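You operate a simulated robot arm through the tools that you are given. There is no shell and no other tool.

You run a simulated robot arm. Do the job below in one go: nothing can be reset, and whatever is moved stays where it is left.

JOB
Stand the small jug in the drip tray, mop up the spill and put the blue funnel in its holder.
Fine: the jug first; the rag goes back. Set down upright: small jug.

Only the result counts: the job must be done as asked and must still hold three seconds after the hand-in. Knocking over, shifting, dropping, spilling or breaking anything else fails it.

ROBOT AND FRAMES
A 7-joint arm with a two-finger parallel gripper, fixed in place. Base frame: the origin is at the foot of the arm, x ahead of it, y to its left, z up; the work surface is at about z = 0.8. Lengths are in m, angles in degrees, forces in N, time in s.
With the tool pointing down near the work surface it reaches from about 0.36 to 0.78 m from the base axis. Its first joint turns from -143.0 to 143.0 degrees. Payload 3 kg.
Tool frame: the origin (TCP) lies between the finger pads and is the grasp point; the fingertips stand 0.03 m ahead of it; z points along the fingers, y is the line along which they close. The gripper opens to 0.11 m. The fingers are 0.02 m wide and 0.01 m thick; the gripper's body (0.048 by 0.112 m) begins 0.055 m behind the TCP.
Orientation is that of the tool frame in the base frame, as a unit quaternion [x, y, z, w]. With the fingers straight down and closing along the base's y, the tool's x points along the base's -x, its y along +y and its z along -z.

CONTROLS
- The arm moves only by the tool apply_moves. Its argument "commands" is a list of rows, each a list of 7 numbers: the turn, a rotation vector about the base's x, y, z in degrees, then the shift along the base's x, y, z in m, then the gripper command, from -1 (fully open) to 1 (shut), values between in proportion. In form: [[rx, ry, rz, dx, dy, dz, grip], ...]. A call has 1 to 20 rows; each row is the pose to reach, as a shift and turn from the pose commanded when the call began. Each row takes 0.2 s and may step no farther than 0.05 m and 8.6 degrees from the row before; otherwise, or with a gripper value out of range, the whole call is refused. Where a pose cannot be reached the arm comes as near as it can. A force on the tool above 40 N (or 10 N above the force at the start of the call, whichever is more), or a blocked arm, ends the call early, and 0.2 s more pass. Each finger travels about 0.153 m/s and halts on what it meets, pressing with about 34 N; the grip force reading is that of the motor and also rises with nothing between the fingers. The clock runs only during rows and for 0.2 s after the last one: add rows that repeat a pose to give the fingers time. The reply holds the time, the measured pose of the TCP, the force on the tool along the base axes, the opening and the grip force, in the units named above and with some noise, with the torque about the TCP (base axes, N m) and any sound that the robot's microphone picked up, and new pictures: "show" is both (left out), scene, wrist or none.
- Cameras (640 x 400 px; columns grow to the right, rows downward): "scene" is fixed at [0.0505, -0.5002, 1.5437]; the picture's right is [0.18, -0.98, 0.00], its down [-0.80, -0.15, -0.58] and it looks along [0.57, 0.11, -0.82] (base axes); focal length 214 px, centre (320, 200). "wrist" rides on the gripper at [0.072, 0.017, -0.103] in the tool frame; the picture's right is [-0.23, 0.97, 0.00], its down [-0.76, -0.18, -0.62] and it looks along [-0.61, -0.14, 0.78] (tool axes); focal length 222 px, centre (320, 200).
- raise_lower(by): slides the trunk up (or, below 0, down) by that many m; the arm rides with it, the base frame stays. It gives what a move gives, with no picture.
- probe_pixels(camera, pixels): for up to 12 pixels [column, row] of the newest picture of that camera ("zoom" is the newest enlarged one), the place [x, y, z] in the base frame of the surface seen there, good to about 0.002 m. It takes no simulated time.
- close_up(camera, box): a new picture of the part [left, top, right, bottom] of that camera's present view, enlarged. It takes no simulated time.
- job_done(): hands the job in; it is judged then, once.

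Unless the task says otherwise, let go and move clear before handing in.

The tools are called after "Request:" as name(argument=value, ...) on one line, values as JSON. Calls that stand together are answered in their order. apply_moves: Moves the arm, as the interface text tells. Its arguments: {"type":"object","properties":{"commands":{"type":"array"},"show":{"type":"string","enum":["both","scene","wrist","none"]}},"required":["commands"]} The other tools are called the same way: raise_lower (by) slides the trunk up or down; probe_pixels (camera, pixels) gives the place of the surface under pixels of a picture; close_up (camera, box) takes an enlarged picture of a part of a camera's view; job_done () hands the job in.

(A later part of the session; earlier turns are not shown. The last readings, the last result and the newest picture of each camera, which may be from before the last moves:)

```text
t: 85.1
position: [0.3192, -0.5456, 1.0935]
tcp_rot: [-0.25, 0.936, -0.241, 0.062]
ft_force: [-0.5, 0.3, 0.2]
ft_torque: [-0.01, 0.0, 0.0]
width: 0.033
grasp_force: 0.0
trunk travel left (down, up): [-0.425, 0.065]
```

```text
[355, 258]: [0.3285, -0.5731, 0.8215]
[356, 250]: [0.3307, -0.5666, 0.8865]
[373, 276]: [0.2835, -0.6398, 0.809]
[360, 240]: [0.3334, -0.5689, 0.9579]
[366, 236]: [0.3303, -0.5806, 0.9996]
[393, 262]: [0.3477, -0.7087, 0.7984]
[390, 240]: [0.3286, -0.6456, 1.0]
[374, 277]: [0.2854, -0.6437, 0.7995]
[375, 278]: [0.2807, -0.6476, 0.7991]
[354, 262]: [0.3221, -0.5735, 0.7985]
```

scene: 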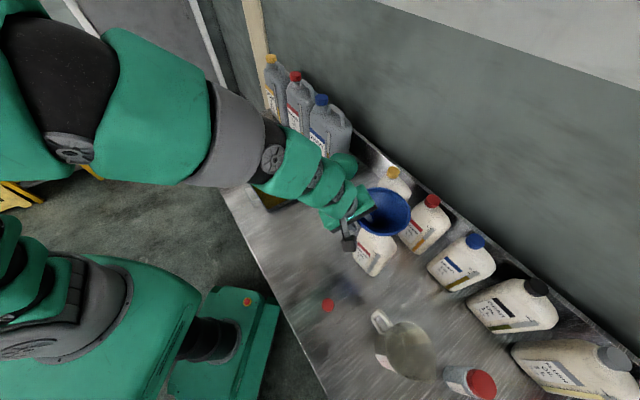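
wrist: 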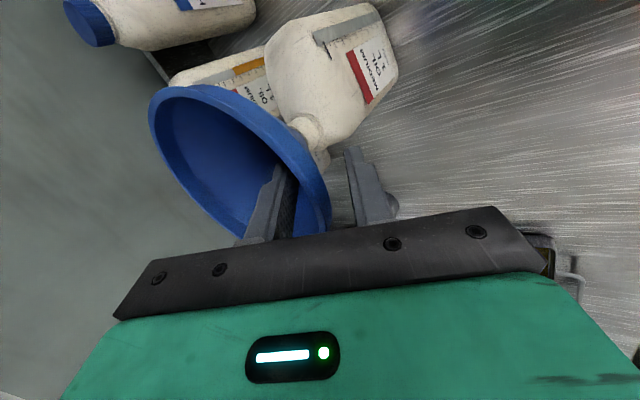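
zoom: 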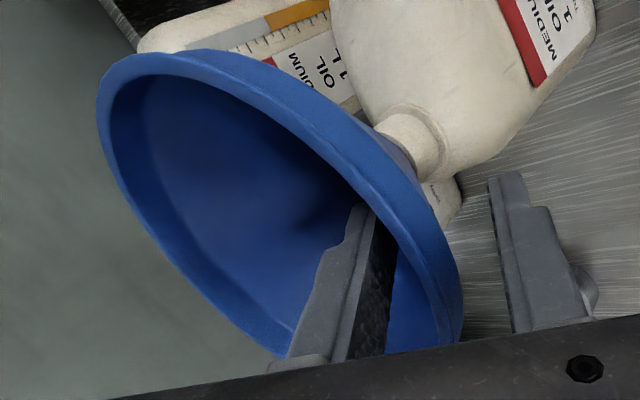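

The bottle has settled back (label and gauge lines are where they were, base moved at most 3–4 mm). A tilt of ~18° should put the outer contact midway between the two inner contacts, so there is no twisting, and I'll use a light grip. I'll back out and re-measure the lip.

Request:
apply_moves(commands=[[0, 0, 0, 0, 0, 0, 0.2], [0, 0, 0, -0.0036, 0.0063, 0.0131, 0.1], [0, 0, 0, -0.0072, 0.0126, 0.0262, 0.1], [0, 0, 0, -0.0109, 0.0189, 0.0394, 0.1], [0, 0, 0, -0.0169, 0.0294, 0.0612, 0.1], [0, 0, 0, -0.0169, 0.0294, 0.0612, 0.1]])

Request:
close_up(camera="wrist", box=[170, 20, 370, 200])

Request:
close_up(camera="scene", box=[340, 170, 430, 250])

```text
t: 86.5
position: [0.3033, -0.5152, 1.1549]
tcp_rot: [-0.251, 0.935, -0.241, 0.064]
ft_force: [0.1, -0.1, 0.1]
ft_torque: [-0.02, -0.04, -0.01]
width: 0.0494
grasp_force: 0.0
trunk travel left (down, up): [-0.425, 0.065]
```

scene: 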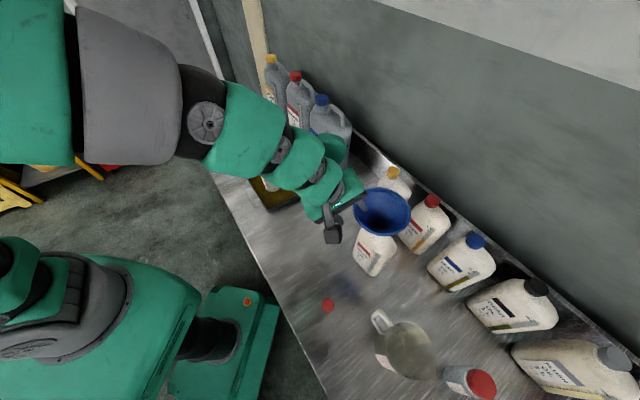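
wrist: 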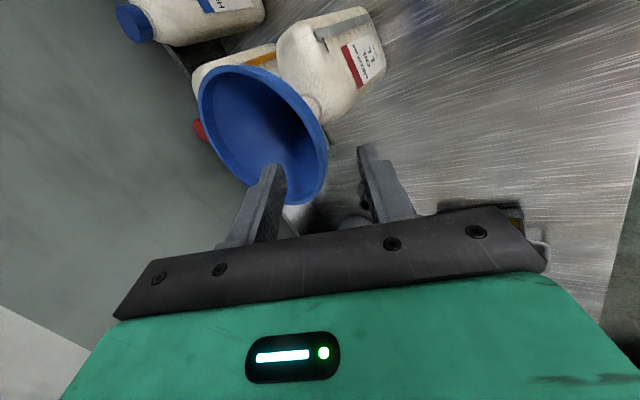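

```text
2.22 times, centred on (270, 110) of wrist
```

zoom: 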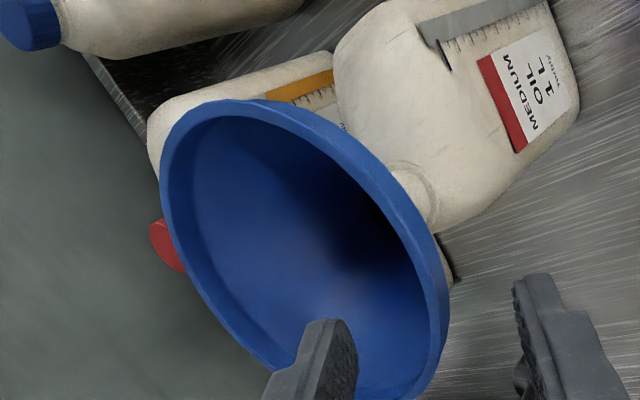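

```text
5.00 times, centred on (385, 210) of scene
```

zoom: 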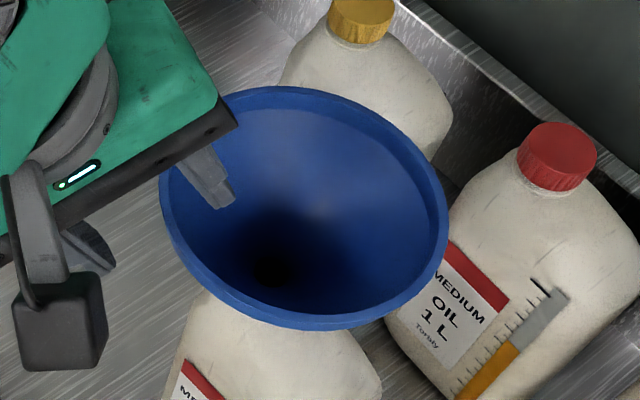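

I'll probe points on the rim's top ring in this enlarged scene view and in the wrist view, to fit its plane.

Request:
probe_pixels(camera="zoom", pixels=[[444, 230], [428, 180], [388, 131], [330, 99], [280, 90], [165, 195], [178, 238], [212, 285], [260, 312], [310, 322], [370, 306], [420, 276]])

Request:
probe_pixels(camera="wrist", pixels=[[200, 95], [205, 85], [222, 68], [245, 70], [280, 90], [305, 115], [320, 140], [326, 160], [322, 185], [310, 198], [225, 158], [210, 135]])

Request:
close_up(camera="wrist", box=[290, 110, 350, 210])

```text
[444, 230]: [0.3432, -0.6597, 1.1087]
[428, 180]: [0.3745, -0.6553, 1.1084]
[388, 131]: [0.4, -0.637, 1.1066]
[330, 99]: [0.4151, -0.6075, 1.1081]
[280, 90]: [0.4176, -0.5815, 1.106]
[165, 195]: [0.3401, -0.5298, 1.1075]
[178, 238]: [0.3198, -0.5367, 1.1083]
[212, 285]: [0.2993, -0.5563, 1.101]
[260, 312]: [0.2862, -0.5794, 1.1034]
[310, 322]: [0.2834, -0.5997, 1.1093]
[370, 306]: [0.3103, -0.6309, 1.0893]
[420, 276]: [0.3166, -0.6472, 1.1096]
```

```text
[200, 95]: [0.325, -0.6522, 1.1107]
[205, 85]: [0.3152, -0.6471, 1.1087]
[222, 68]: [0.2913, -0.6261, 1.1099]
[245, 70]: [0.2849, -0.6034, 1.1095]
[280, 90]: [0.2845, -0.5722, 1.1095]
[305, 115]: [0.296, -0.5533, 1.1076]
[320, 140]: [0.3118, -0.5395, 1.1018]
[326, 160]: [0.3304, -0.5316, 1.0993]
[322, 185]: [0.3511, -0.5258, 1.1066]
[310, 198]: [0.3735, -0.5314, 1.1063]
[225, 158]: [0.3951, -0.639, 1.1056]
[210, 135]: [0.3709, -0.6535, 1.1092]
```

```text
4.00 times, centred on (320, 160) of wrist
```

zoom: 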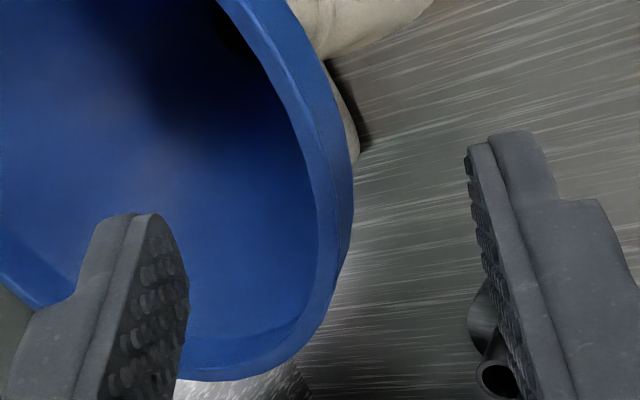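

The funnel is upright in the grip plane and leans only ~1.8° sideways; axis (0.350, -0.594), rim z≈1.108. I'll reduce the tilt to 18° and approach the lip with the fingers 38 mm open.

Request:
apply_moves(commands=[[4.77, 2.74, 0, 0.003, -0.004, 0.004, 0.2], [9.54, 5.48, 0, 0.0057, -0.0081, 0.0047, 0.3], [9.54, 5.48, 0, 0.0057, -0.0081, 0.0047, 0.3], [9.54, 5.48, 0, 0.0083, -0.0126, -0.0112, 0.3], [9.54, 5.48, 0, 0.0108, -0.017, -0.027, 0.3], [9.54, 5.48, 0, 0.0134, -0.0215, -0.0429, 0.4], [9.54, 5.48, 0, 0.0134, -0.0215, -0.0429, 0.5], [9.54, 5.48, 0, 0.0134, -0.0215, -0.0429, 0.5]])

Request:
close_up(camera="wrist", box=[220, 80, 400, 240])

Request:
close_up(camera="scene", box=[330, 160, 426, 270])

```text
t: 88.3
position: [0.316, -0.5368, 1.1118]
tcp_rot: [-0.255, 0.954, -0.15, 0.04]
ft_force: [-0.5, -0.5, 0.1]
ft_torque: [0.02, 0.04, 0.02]
width: 0.0274
grasp_force: 0.1
trunk travel left (down, up): [-0.425, 0.065]
```

scene: 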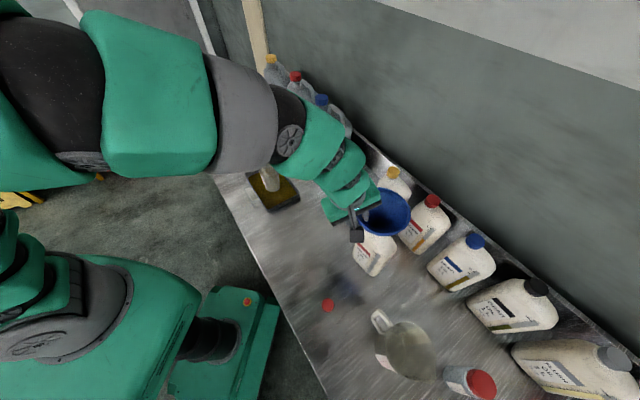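
wrist: 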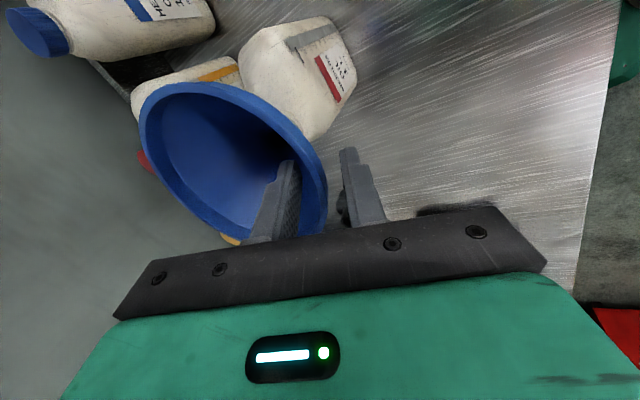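

```text
2.50 times, centred on (310, 160) of wrist
```

zoom: 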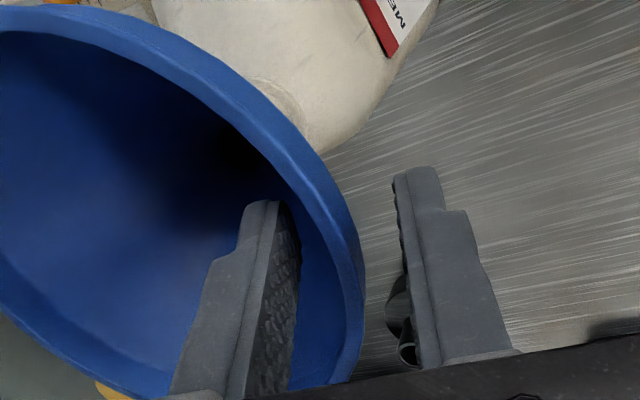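

```text
3.64 times, centred on (378, 215) of scene
```

zoom: 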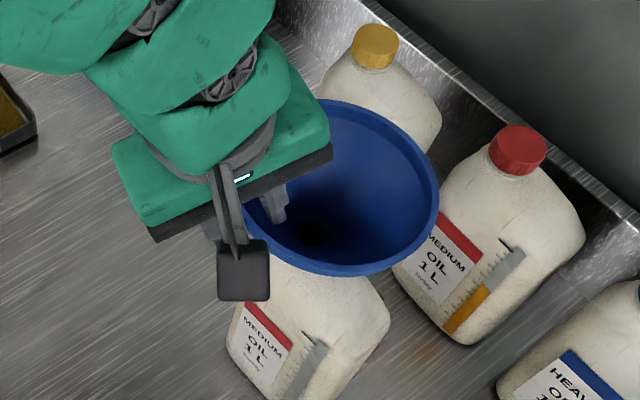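

The lip lies between the pads. I'll close to about 12 mm and check for one-sided contact.

Request:
apply_moves(commands=[[0, 0, 0, 0, 0, 0, 0.65], [0, 0, 0, 0, 0, 0, 0.74], [0, 0, 0, 0, 0, 0, 0.78], [0, 0, 0, 0, 0, 0, 0.78]], show="wrist")

Request:
close_up(camera="wrist", box=[220, 80, 400, 240])

```text
t: 89.3
position: [0.3165, -0.5371, 1.1101]
tcp_rot: [-0.255, 0.955, -0.15, 0.038]
ft_force: [0.3, 0.1, 1.2]
ft_torque: [-0.01, 0.01, -0.02]
width: 0.0121
grasp_force: 0.0
trunk travel left (down, up): [-0.425, 0.065]
```

wrist: 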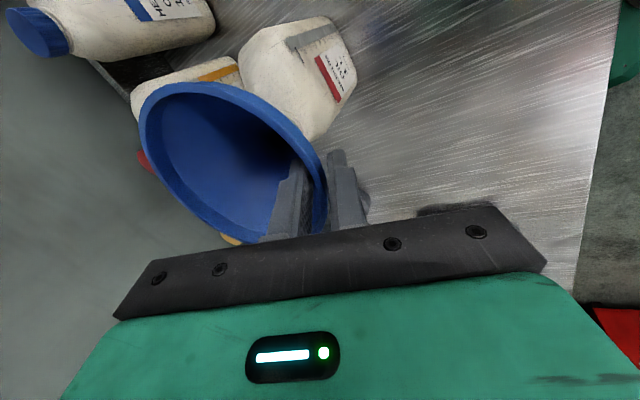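

```text
2.50 times, centred on (310, 160) of wrist
```

zoom: 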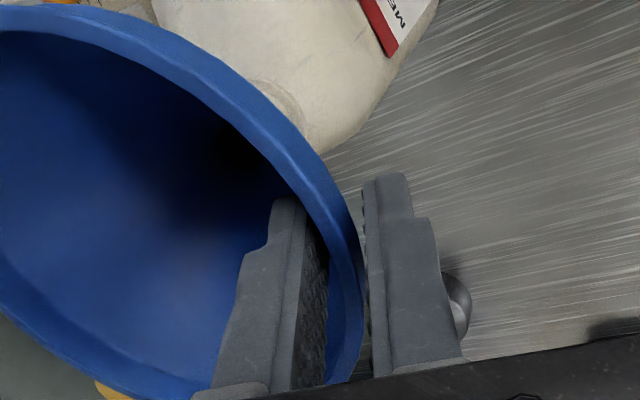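

There is no contact yet and the funnel is undisturbed. I'll keep closing in half-millimetre steps.

Request:
apply_moves(commands=[[0, 0, 0, 0, 0, 0, 0.8], [0, 0, 0, 0, 0, 0, 0.82], [0, 0, 0, 0, 0, 0, 0.83]], show="none")

Request:
apply_moves(commands=[[0, 0, 0, 0, 0, 0, 0.84], [0, 0, 0, 0, 0, 0, 0.84]], show="wrist")

Request:
close_up(camera="wrist", box=[220, 80, 400, 240])

```text
t: 90.1
position: [0.3151, -0.5371, 1.1116]
tcp_rot: [-0.255, 0.954, -0.15, 0.04]
ft_force: [-0.1, 0.3, -0.7]
ft_torque: [0.0, 0.0, -0.01]
width: 0.01
grasp_force: 0.0
trunk travel left (down, up): [-0.425, 0.065]
```

```text
t: 90.7
position: [0.3158, -0.5375, 1.1118]
tcp_rot: [-0.254, 0.955, -0.15, 0.039]
ft_force: [-0.6, -1.1, 0.5]
ft_torque: [-0.02, 0.0, -0.03]
width: 0.0089
grasp_force: 0.5
trunk travel left (down, up): [-0.425, 0.065]
```

wrist: 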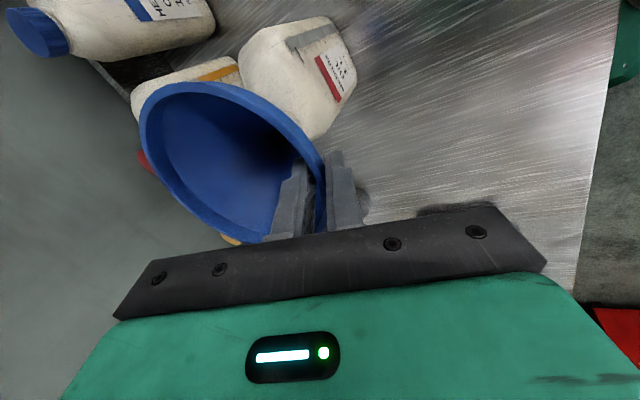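

```text
2.50 times, centred on (310, 160) of wrist
```

zoom: 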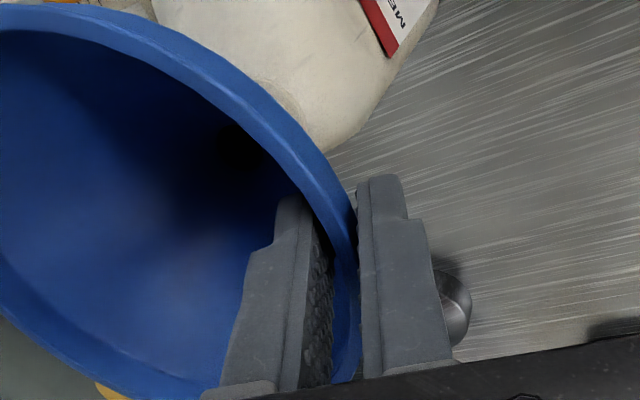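

The outer pad has just reached the lip first. I'll shift the tool about 0.8 mm outward and continue closing gently.

Request:
apply_moves(commands=[[0, 0, 0, -0.0004, 0.0007, -0.0002, 0.84], [0, 0, 0, -0.0004, 0.0007, -0.0002, 0.85], [0, 0, 0, -0.0004, 0.0007, -0.0002, 0.86]], show="none")

Request:
apply_moves(commands=[[0, 0, 0, 0, 0, 0, 0.87], [0, 0, 0, 0, 0, 0, 0.87]], show="wrist")

Request:
close_up(camera="wrist", box=[220, 80, 400, 240])

```text
t: 91.5
position: [0.3172, -0.536, 1.1105]
tcp_rot: [-0.255, 0.955, -0.149, 0.039]
ft_force: [-0.6, 0.5, 0.4]
ft_torque: [-0.01, -0.01, -0.01]
width: 0.0092
grasp_force: 0.5
trunk travel left (down, up): [-0.425, 0.065]
```

```text
t: 92.1
position: [0.316, -0.5367, 1.1114]
tcp_rot: [-0.255, 0.954, -0.149, 0.04]
ft_force: [0.0, 0.6, 0.0]
ft_torque: [-0.01, -0.01, -0.01]
width: 0.0082
grasp_force: 0.7
trunk travel left (down, up): [-0.425, 0.065]
```

wrist: 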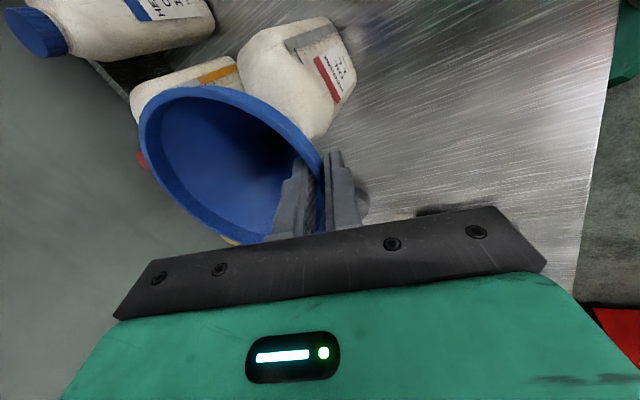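

```text
2.50 times, centred on (310, 160) of wrist
```

zoom: 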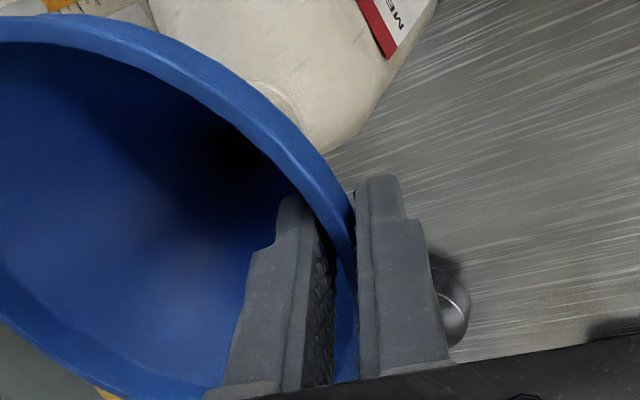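

Contact is light (0.7 N) and the funnel is only aligning slightly. I'll continue until the grip force rises to several newtons.

Request:
apply_moves(commands=[[0, 0, 0, 0, 0, 0, 0.88], [0, 0, 0, 0, 0, 0, 0.885]], show="none")

Request:
apply_moves(commands=[[0, 0, 0, 0, 0, 0, 0.89], [0, 0, 0, 0, 0, 0, 0.89]], show="wrist")

Request:
close_up(camera="wrist", box=[220, 80, 400, 240])

```text
t: 92.7
position: [0.3158, -0.5358, 1.1115]
tcp_rot: [-0.255, 0.955, -0.15, 0.039]
ft_force: [-0.8, 0.5, -0.4]
ft_torque: [-0.04, 0.0, 0.0]
width: 0.0076
grasp_force: 1.5
trunk travel left (down, up): [-0.425, 0.065]
```

```text
t: 93.3
position: [0.3163, -0.5362, 1.1129]
tcp_rot: [-0.255, 0.954, -0.15, 0.039]
ft_force: [0.0, 0.9, 2.6]
ft_torque: [-0.16, -0.09, -0.02]
width: 0.0074
grasp_force: 12.7
trunk travel left (down, up): [-0.425, 0.065]
```

wrist: 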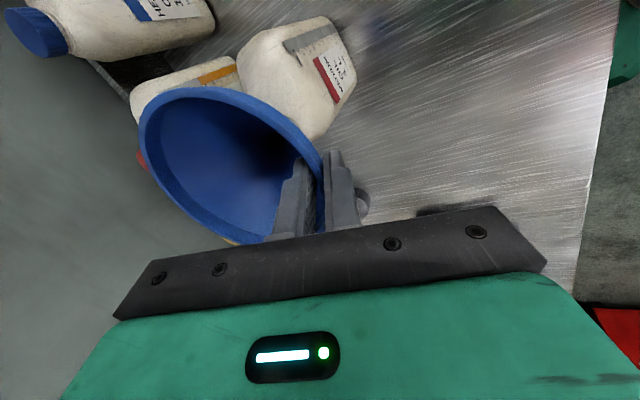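

```text
2.50 times, centred on (310, 160) of wrist
```

zoom: 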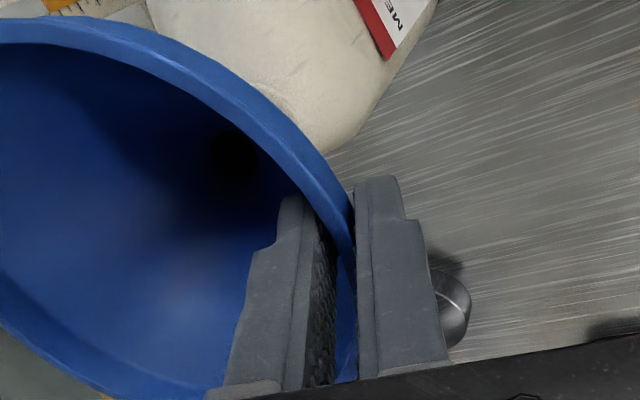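

A grip of 12.7 N at 7.4 mm, exactly the predicted width, with only 2.6 N on the bottle. I'll lift in small steps and watch the forces.

Request:
apply_moves(commands=[[0, 0, 0, 0, 0, 0.001, 0.89], [0, 0, 0, 0, 0, 0.002, 0.89]], show="none")

Request:
apply_moves(commands=[[0, 0, 0, 0, 0, 0.001, 0.9], [0, 0, 0, 0, 0, 0.002, 0.9]])

Request:
close_up(camera="scene", box=[340, 220, 410, 285])

Request:
close_up(camera="wrist", box=[130, 70, 370, 250])

```text
t: 93.9
position: [0.3153, -0.5359, 1.1134]
tcp_rot: [-0.254, 0.955, -0.15, 0.039]
ft_force: [-0.6, 0.5, 0.0]
ft_torque: [-0.01, -0.01, -0.01]
width: 0.0073
grasp_force: 0.8
trunk travel left (down, up): [-0.425, 0.065]
```

```text
t: 94.5
position: [0.3165, -0.5353, 1.1161]
tcp_rot: [-0.255, 0.954, -0.15, 0.039]
ft_force: [-0.1, 0.1, 2.6]
ft_torque: [-0.18, -0.11, 0.04]
width: 0.0065
grasp_force: 13.0
trunk travel left (down, up): [-0.425, 0.065]
```

scene: 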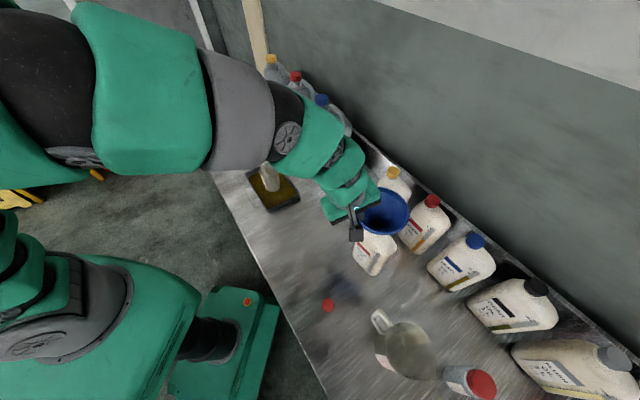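
wrist: 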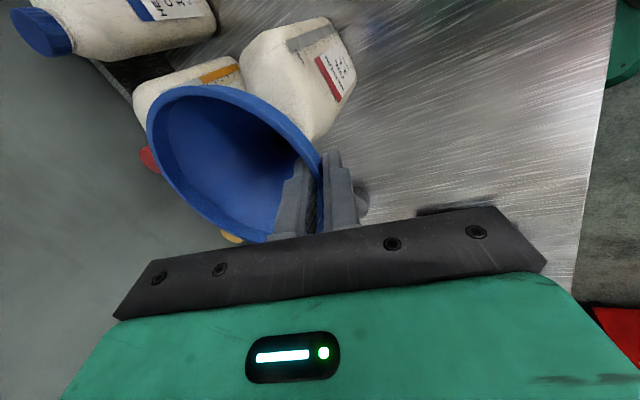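

```text
6.15 times, centred on (375, 252) of scene
```

zoom: 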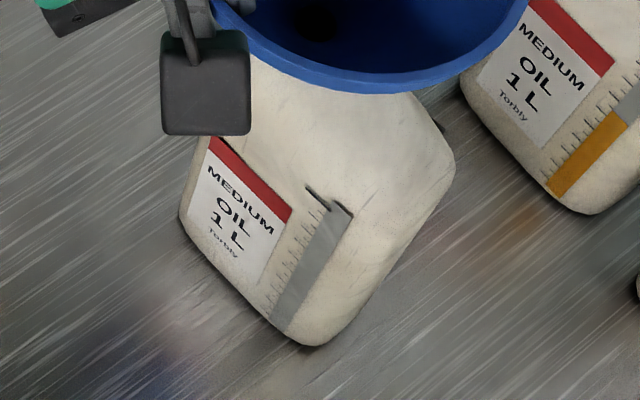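

```text
2.22 times, centred on (250, 160) of wrist
```

zoom: 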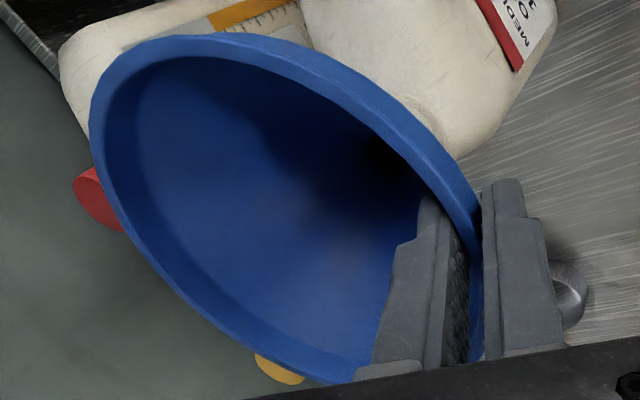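

The width is shrinking as I lift, so the pads may be sliding up the lip. I'll probe the rim height to see whether the funnel is coming up.

Request:
probe_pixels(camera="wrist", pixels=[[149, 120], [155, 105], [172, 92], [205, 88], [245, 98], [280, 118], [300, 137], [315, 155], [165, 155], [200, 200], [235, 225], [321, 160]])

Request:
close_up(camera="scene", box=[340, 170, 430, 250])

```text
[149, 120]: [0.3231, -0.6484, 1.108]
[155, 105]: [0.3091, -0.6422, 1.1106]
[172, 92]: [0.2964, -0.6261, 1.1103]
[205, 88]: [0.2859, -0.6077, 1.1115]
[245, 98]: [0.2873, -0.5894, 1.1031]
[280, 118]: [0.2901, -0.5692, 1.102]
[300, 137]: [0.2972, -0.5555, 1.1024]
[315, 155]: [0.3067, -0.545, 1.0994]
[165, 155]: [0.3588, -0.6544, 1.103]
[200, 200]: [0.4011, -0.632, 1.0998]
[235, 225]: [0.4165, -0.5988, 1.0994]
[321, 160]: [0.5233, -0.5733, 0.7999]
```

```text
5.00 times, centred on (385, 210) of scene
```

zoom: 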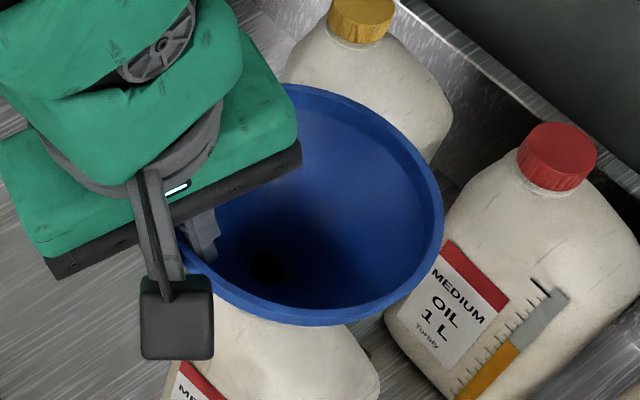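

The funnel is not rising: the pads just creep up the lip. I'll change approach and use the two fingers as a fork, horizontal and one on each side of the cone below the lip, lifting it straight up by its cone without squeezing. First I'll release gently and back away.

Request:
apply_moves(commands=[[0, 0, 0, 0, 0, 0, 0.88], [0, 0, 0, 0, 0, 0, 0.86], [0, 0, 0, 0, 0, 0, 0.84], [0, 0, 0, 0, 0, 0, 0.82], [0, 0, 0, 0, 0, 0, 0.78], [0, 0, 0, 0, 0, 0, 0.72], [0, 0, 0, 0, 0, 0, 0.6], [0, 0, 0, 0, 0, 0, 0.5], [0, 0, 0, -0.0024, 0.004, 0.0143, 0.4], [0, 0, 0, -0.005, 0.0085, 0.03, 0.2], [0, 0, 0, -0.012, 0.02, 0.06, 0], [0, 0, 0, -0.024, 0.045, 0.09, -0.3], [0, 0, 0, -0.04, 0.085, 0.11, -0.6], [0, 0, 0, -0.06, 0.115, 0.12, -1], [0, 0, 0, -0.06, 0.115, 0.12, -1]])

Request:
close_up(camera="scene", box=[336, 170, 426, 290])

```text
t: 97.7
position: [0.2545, -0.4215, 1.2343]
tcp_rot: [-0.255, 0.954, -0.15, 0.04]
ft_force: [-0.4, 0.7, 0.0]
ft_torque: [-0.04, 0.02, -0.02]
width: 0.1098
grasp_force: 0.0
trunk travel left (down, up): [-0.425, 0.065]
```

scene: 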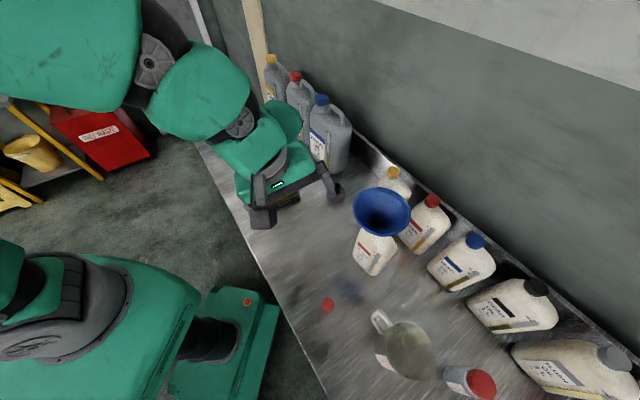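
wrist: 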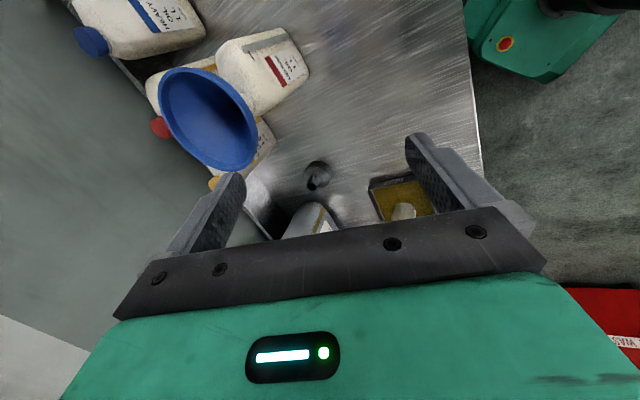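

```text
3.33 times, centred on (381, 230) of scene
```

zoom: 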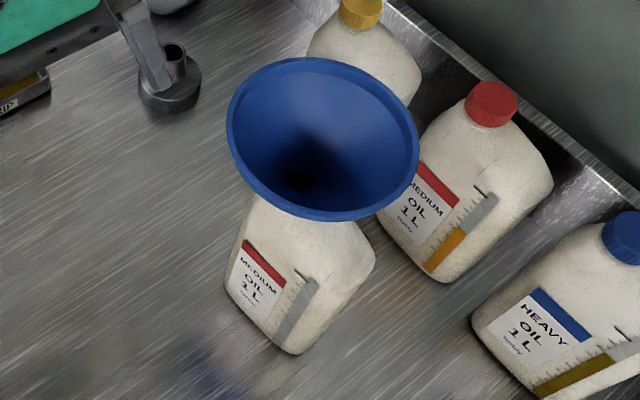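

The bottle is standing with its base within about 4 mm of where it began, and the funnel is upright. I'll straighten the tool and turn it to yaw -45° as the first step toward a horizontal fork pose.

Request:
apply_moves(commands=[[5.2, 2.99, 0, 0, 0.01, 0.02, -1], [10.4, 5.97, 0, 0, 0.02, 0.04, -1], [15.6, 8.96, 0, 0, 0.02, 0.05, -1], [15.6, 8.96, 0, 0, 0.02, 0.05, -1]], show="none")

Request:
apply_moves(commands=[[0, 0, -8.3, 0, 0, 0, -1], [0, 0, -16.6, 0, 0, 0, -1], [0, 0, -24.9, 0, 0, 0, -1], [0, 0, -33.2, 0, 0, 0, -1], [0, 0, -41.5, 0, 0, 0, -1], [0, 0, -49.8, 0, 0, 0, -1], [0, 0, -58.1, 0, 0, 0, -1], [0, 0, -66.4, 0, 0, 0, -1], [0, 0, -74.8, 0, 0, 0, -1], [0, 0, -74.8, 0, 0, 0, -1]])

```text
t: 98.7
position: [0.256, -0.4022, 1.2843]
tcp_rot: [-0.258, 0.966, 0.002, -0.001]
ft_force: [0.8, -0.2, -0.2]
ft_torque: [-0.03, 0.0, -0.01]
width: 0.11
grasp_force: 0.0
trunk travel left (down, up): [-0.425, 0.065]
```

```text
t: 100.9
position: [0.2564, -0.4017, 1.286]
tcp_rot: [0.383, 0.924, 0.002, 0.0]
ft_force: [0.0, 0.5, -0.8]
ft_torque: [-0.01, 0.01, 0.0]
width: 0.11
grasp_force: 0.1
trunk travel left (down, up): [-0.425, 0.065]
```

scene: 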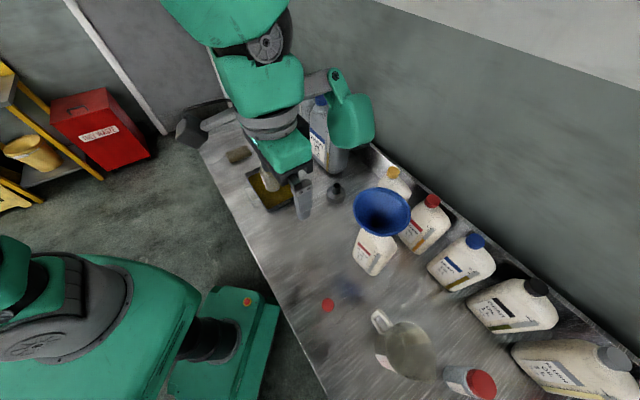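
wrist: 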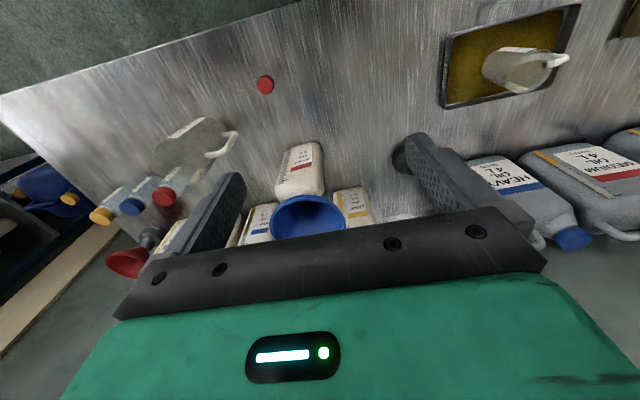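

The turn worked. The green bulb on the wrist, at (352,115) in scene, will sit above the fingers when the tool is horizontal, so I'll measure where it is relative to the tool.

Request:
close_up(camera="scene", box=[160, 40, 400, 220])

Request:
probe_pixels(camera="scene", pixels=[[336, 75], [352, 120], [370, 125], [365, 145], [345, 145], [332, 120], [358, 97], [312, 80], [185, 132], [195, 140], [180, 120], [215, 118]])

```text
2.22 times, centred on (280, 130) of scene
```

zoom: 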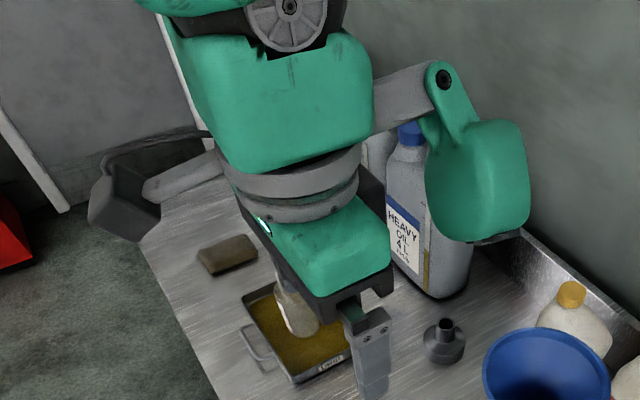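

```text
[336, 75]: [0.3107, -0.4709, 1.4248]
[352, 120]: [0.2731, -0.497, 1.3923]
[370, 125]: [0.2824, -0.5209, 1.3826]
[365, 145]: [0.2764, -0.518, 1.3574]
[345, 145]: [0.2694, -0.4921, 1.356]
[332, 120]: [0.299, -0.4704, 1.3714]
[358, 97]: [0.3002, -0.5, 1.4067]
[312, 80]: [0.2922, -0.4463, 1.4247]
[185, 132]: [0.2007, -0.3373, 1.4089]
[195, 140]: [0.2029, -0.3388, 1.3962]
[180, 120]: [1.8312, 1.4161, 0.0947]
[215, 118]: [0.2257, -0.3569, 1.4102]
```

The bulb's lowest front corner is about 0.07 m behind and 0.073 m above the tool axis, so it clears the lip in the fork pose. I'll tilt the tool to near horizontal (3° nose-down) well above the funnel.

Request:
apply_moves(commands=[[-5.6, -5.6, 0, 0.007, -0.005, 0.002, -1], [-11.2, -11.2, 0, 0.014, -0.01, 0.004, -1], [-16.8, -16.8, 0, 0.021, -0.015, 0.006, -1], [-22.4, -22.4, 0, 0.028, -0.02, 0.008, -1], [-28.0, -28.0, 0, 0.035, -0.025, 0.01, -1], [-33.6, -33.6, 0, 0.042, -0.03, 0.012, -1], [-39.2, -39.2, 0, 0.049, -0.035, 0.014, -1], [-44.8, -44.8, 0, 0.056, -0.04, 0.016, -1], [-50.4, -50.4, 0, 0.063, -0.045, 0.018, -1], [-56.0, -56.0, 0, 0.07, -0.05, 0.02, -1], [-61.5, -61.5, 0, 0.07, -0.05, 0.02, -1], [-61.5, -61.5, 0, 0.07, -0.05, 0.02, -1]])

```text
t: 103.5
position: [0.332, -0.4806, 1.3495]
tcp_rot: [0.278, 0.67, -0.257, 0.639]
ft_force: [-3.1, -2.0, 0.5]
ft_torque: [0.03, -0.06, 0.24]
width: 0.11
grasp_force: 0.0
out of reach, approached as far as the arm can: row 10, 11, 12
trunk travel left (down, up): [-0.425, 0.065]
```

scene: 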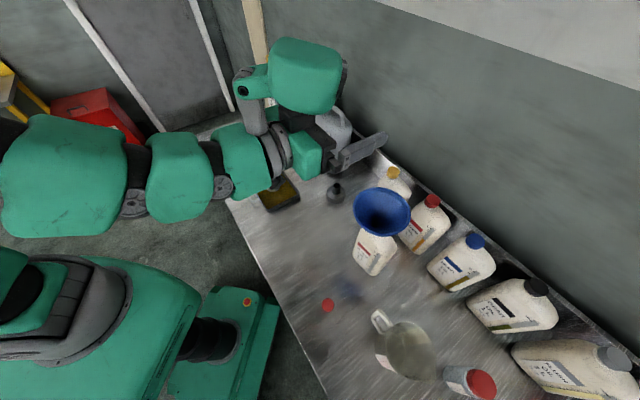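
wrist: 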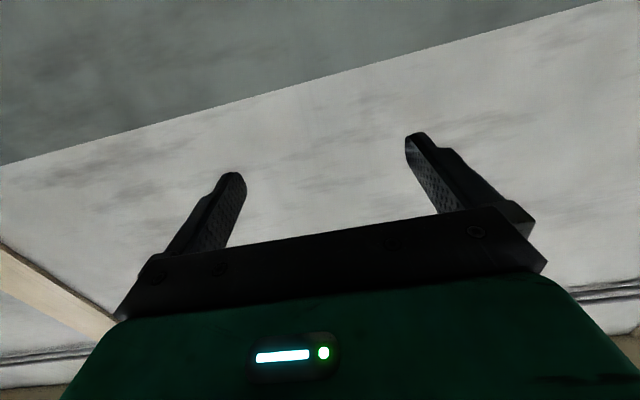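

The orientation is right (3° nose-down), but this spot is too close in for the wrist. I'll move toward the staging point beside the funnel, still above the rim, and see whether it is reachable.

Request:
apply_moves(commands=[[0, 0, 0, 0.0, -0.02, -0.01, -1], [0, 0, 0, -0.01, -0.03, -0.02, -1], [0, 0, 0, -0.025, -0.04, -0.03, -1], [0, 0, 0, -0.04, -0.05, -0.04, -1], [0, 0, 0, -0.05, -0.06, -0.06, -1], [0, 0, 0, -0.05, -0.06, -0.06, -1]])

```text
t: 104.9
position: [0.2893, -0.5379, 1.289]
tcp_rot: [0.275, 0.671, -0.262, 0.636]
ft_force: [-0.2, 0.5, -0.2]
ft_torque: [-0.01, 0.0, -0.01]
width: 0.1099
grasp_force: 0.0
trunk travel left (down, up): [-0.425, 0.065]
```

scene: 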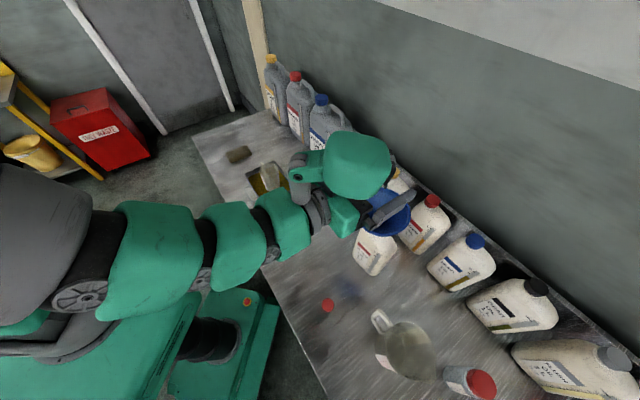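
wrist: 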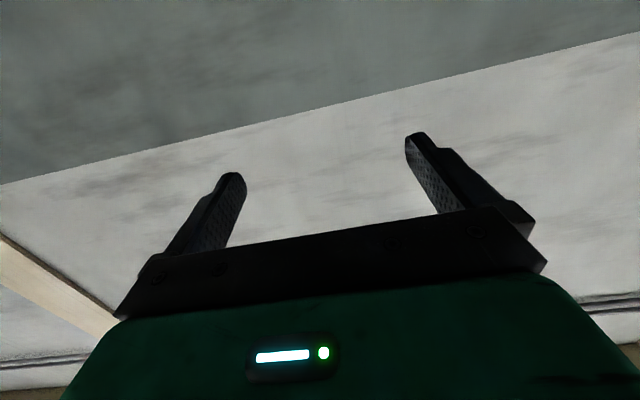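

This pose is reached and the nose-down angle is right. The wrist camera now looks up, so I'll rely on the scene view and on the measured geometry. I'll back off along the approach line and descend beside the funnel.

Request:
apply_moves(commands=[[0, 0, 0, -0.012, 0.013, 0, -1], [0, 0, 0, -0.025, 0.027, 0, -1], [0, 0, 0, -0.037, 0.041, -0.01, -1], [0, 0, 0, -0.037, 0.041, -0.05, -1], [0, 0, 0, -0.037, 0.041, -0.09, -1], [0, 0, 0, -0.037, 0.041, -0.13, -1], [0, 0, 0, -0.037, 0.041, -0.17, -1], [0, 0, 0, -0.037, 0.041, -0.205, -1], [0, 0, 0, -0.037, 0.041, -0.233, -1], [0, 0, 0, -0.037, 0.041, -0.233, -1]])

Request:
close_up(camera="scene", box=[280, 150, 440, 290])

```text
t: 107.1
position: [0.2411, -0.5175, 1.0513]
tcp_rot: [0.277, 0.671, -0.264, 0.636]
ft_force: [-0.5, -1.1, -0.1]
ft_torque: [-0.01, 0.01, 0.05]
width: 0.11
grasp_force: 0.0
out of reach, approached as far as the arm can: row 2, 3, 4, 5, 6, 7, 8, 9, 10
trunk travel left (down, up): [-0.425, 0.065]
```

scene: 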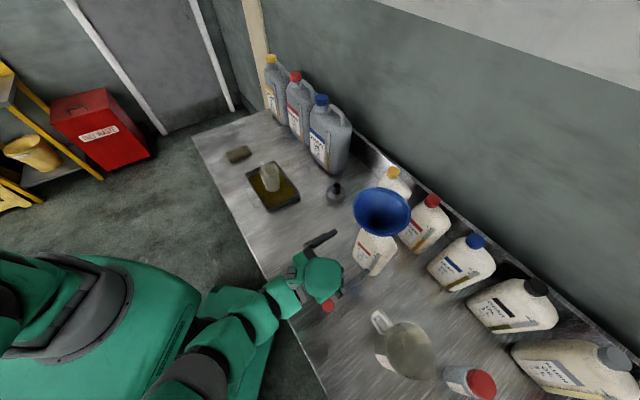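
wrist: 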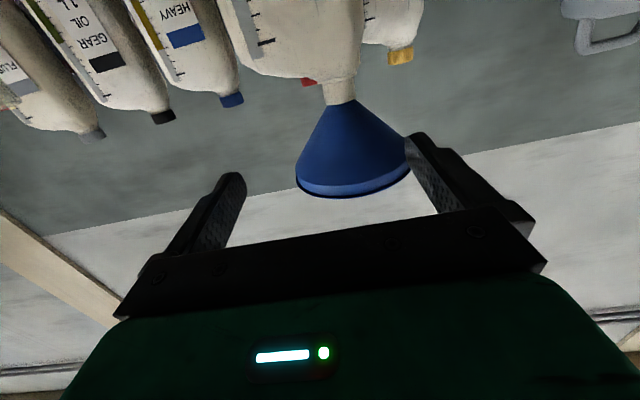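

```text
2.86 times, centred on (360, 220) of scene
```

zoom: 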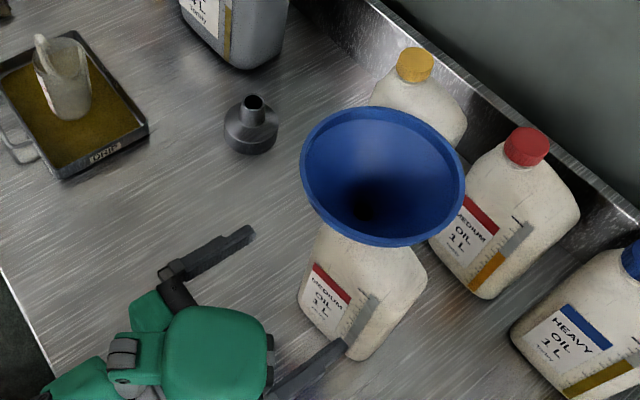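

The wrist camera now sees the funnel from below, inverted: lip at (350,190), neck at (340,88), fingers at columns 235 and 420. The tool came up 23 mm off-line at the reach limit, so I'll move to a point in line with the funnel axis, just outside it.

Request:
apply_moves(commands=[[0, 0, 0, 0.016, -0.005, 0.0, -1], [0, 0, 0, 0.032, -0.01, 0.001, -1], [0, 0, 0, 0.0467, -0.0144, 0.001, -1], [0, 0, 0, 0.0467, -0.0144, 0.001, -1]])

Request:
close_up(camera="wrist", box=[200, 40, 440, 220])

Request:
close_up(camera="scene", box=[280, 150, 440, 290])

```text
t: 108.1
position: [0.2904, -0.5311, 1.0511]
tcp_rot: [0.277, 0.671, -0.263, 0.636]
ft_force: [0.2, 0.2, 0.1]
ft_torque: [0.01, -0.01, -0.01]
width: 0.1099
grasp_force: 0.0
trunk travel left (down, up): [-0.425, 0.065]
```

scene: 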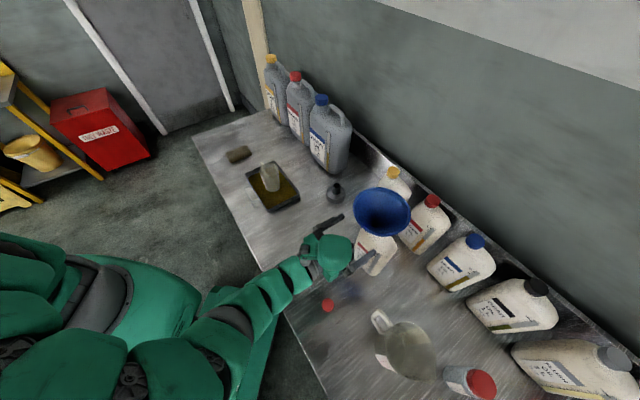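
wrist: 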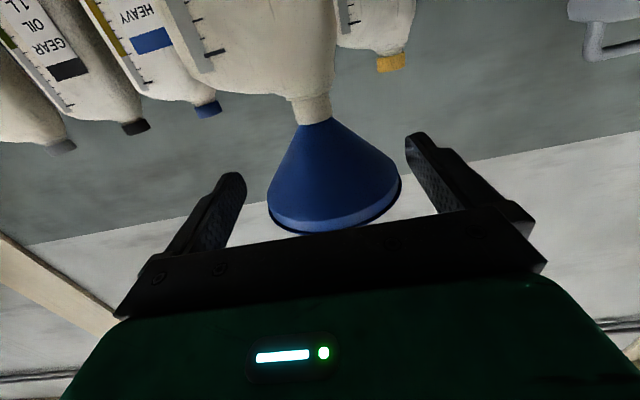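

```text
2.22 times, centred on (320, 130) of wrist
```

zoom: 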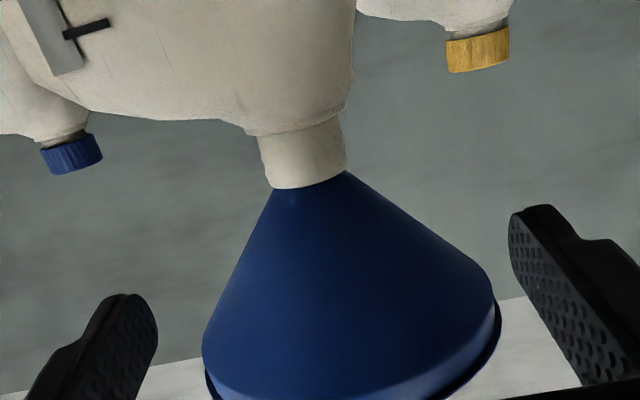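

```text
2.86 times, centred on (360, 220) of scene
```

zoom: 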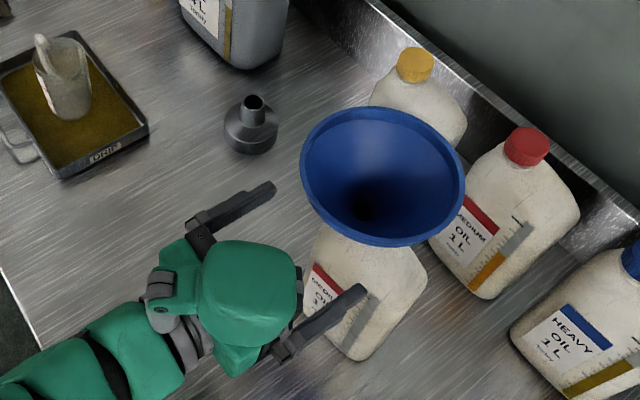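

This is a very clear view: the cone is centred between the fingers with the neck above it (inverted). I'll probe the cone and neck to set the fork height.

Request:
probe_pixels(camera="wrist", pixels=[[300, 112], [325, 110], [302, 124], [328, 120], [290, 150], [350, 150], [320, 150], [278, 175], [380, 165], [320, 190], [315, 130], [270, 200]])

Request:
probe_pixels(camera="scene", pixels=[[332, 184], [336, 186], [338, 188], [334, 188], [336, 183], [339, 185]])

Request:
close_up(camera="wrist", box=[270, 80, 370, 160])

```text
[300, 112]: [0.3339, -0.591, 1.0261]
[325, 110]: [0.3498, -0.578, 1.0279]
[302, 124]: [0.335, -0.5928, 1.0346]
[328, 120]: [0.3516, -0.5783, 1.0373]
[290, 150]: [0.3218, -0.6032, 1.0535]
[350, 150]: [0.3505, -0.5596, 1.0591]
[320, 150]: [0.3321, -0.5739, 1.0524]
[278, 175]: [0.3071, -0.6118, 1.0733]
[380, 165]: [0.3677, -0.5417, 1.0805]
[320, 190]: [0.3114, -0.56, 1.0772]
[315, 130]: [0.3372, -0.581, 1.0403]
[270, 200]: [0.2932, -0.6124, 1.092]
```

```text
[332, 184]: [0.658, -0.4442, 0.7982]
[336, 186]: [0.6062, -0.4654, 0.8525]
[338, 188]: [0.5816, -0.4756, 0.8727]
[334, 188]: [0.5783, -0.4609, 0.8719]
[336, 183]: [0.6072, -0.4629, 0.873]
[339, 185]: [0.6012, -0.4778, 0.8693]
```

```text
5.00 times, centred on (320, 120) of wrist
```

zoom: 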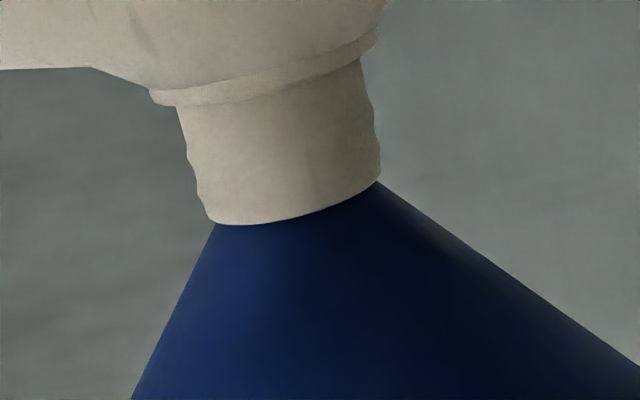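

The neck top is at z≈1.035 with radius 0.014 and axis ≈(0.349, -0.592); the cone widens above it as measured. I'll slide the open fork forward under the lip, one finger each side of the cone.

Request:
apply_moves(commands=[[0, 0, 0, 0.01, -0.01, 0, -1], [0, 0, 0, 0.02, -0.02, 0, -1], [0, 0, 0, 0.03, -0.03, 0, -1], [0, 0, 0, 0.04, -0.04, 0, -1], [0, 0, 0, 0.048, -0.048, 0, -1], [0, 0, 0, 0.048, -0.048, 0, -1]])

Request:
close_up(camera="wrist", box=[200, 60, 440, 260])

Request:
close_up(camera="scene", box=[310, 160, 430, 280])

```text
t: 109.5
position: [0.3364, -0.5775, 1.0543]
tcp_rot: [0.275, 0.672, -0.262, 0.636]
ft_force: [0.6, 0.4, -0.1]
ft_torque: [0.02, 0.05, -0.01]
width: 0.1101
grasp_force: 0.0
trunk travel left (down, up): [-0.425, 0.065]
```

scene: 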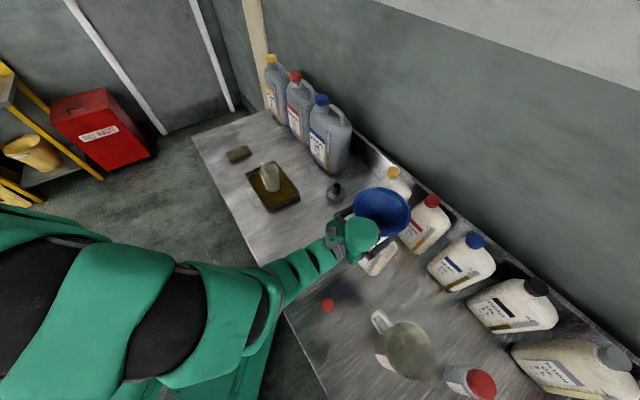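
wrist: 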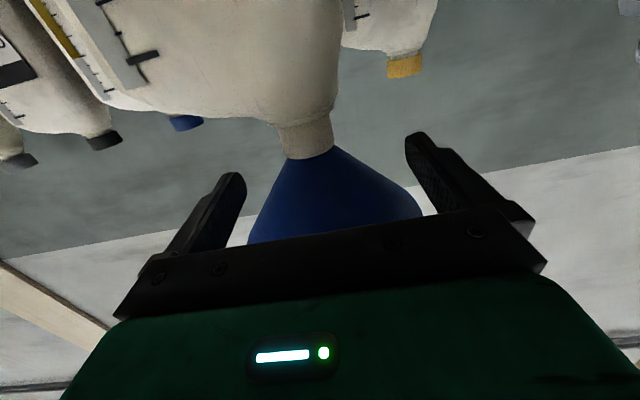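

```text
2.00 times, centred on (320, 160) of wrist
```

zoom: 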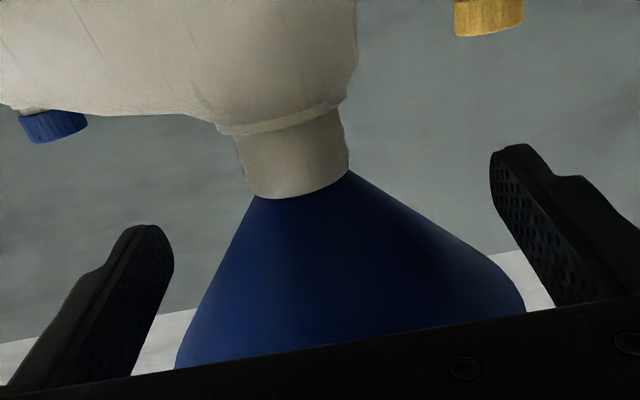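

```text
3.33 times, centred on (370, 220) of scene
```

zoom: 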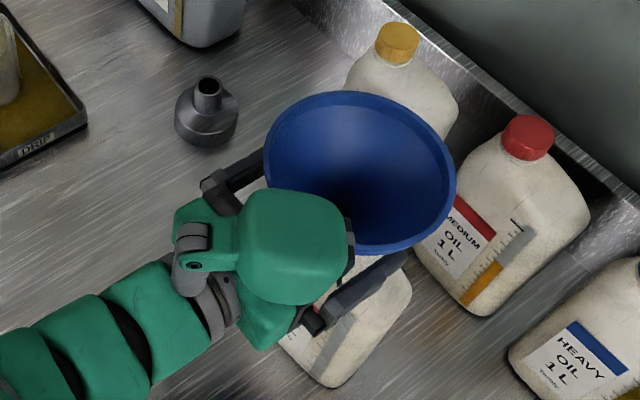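

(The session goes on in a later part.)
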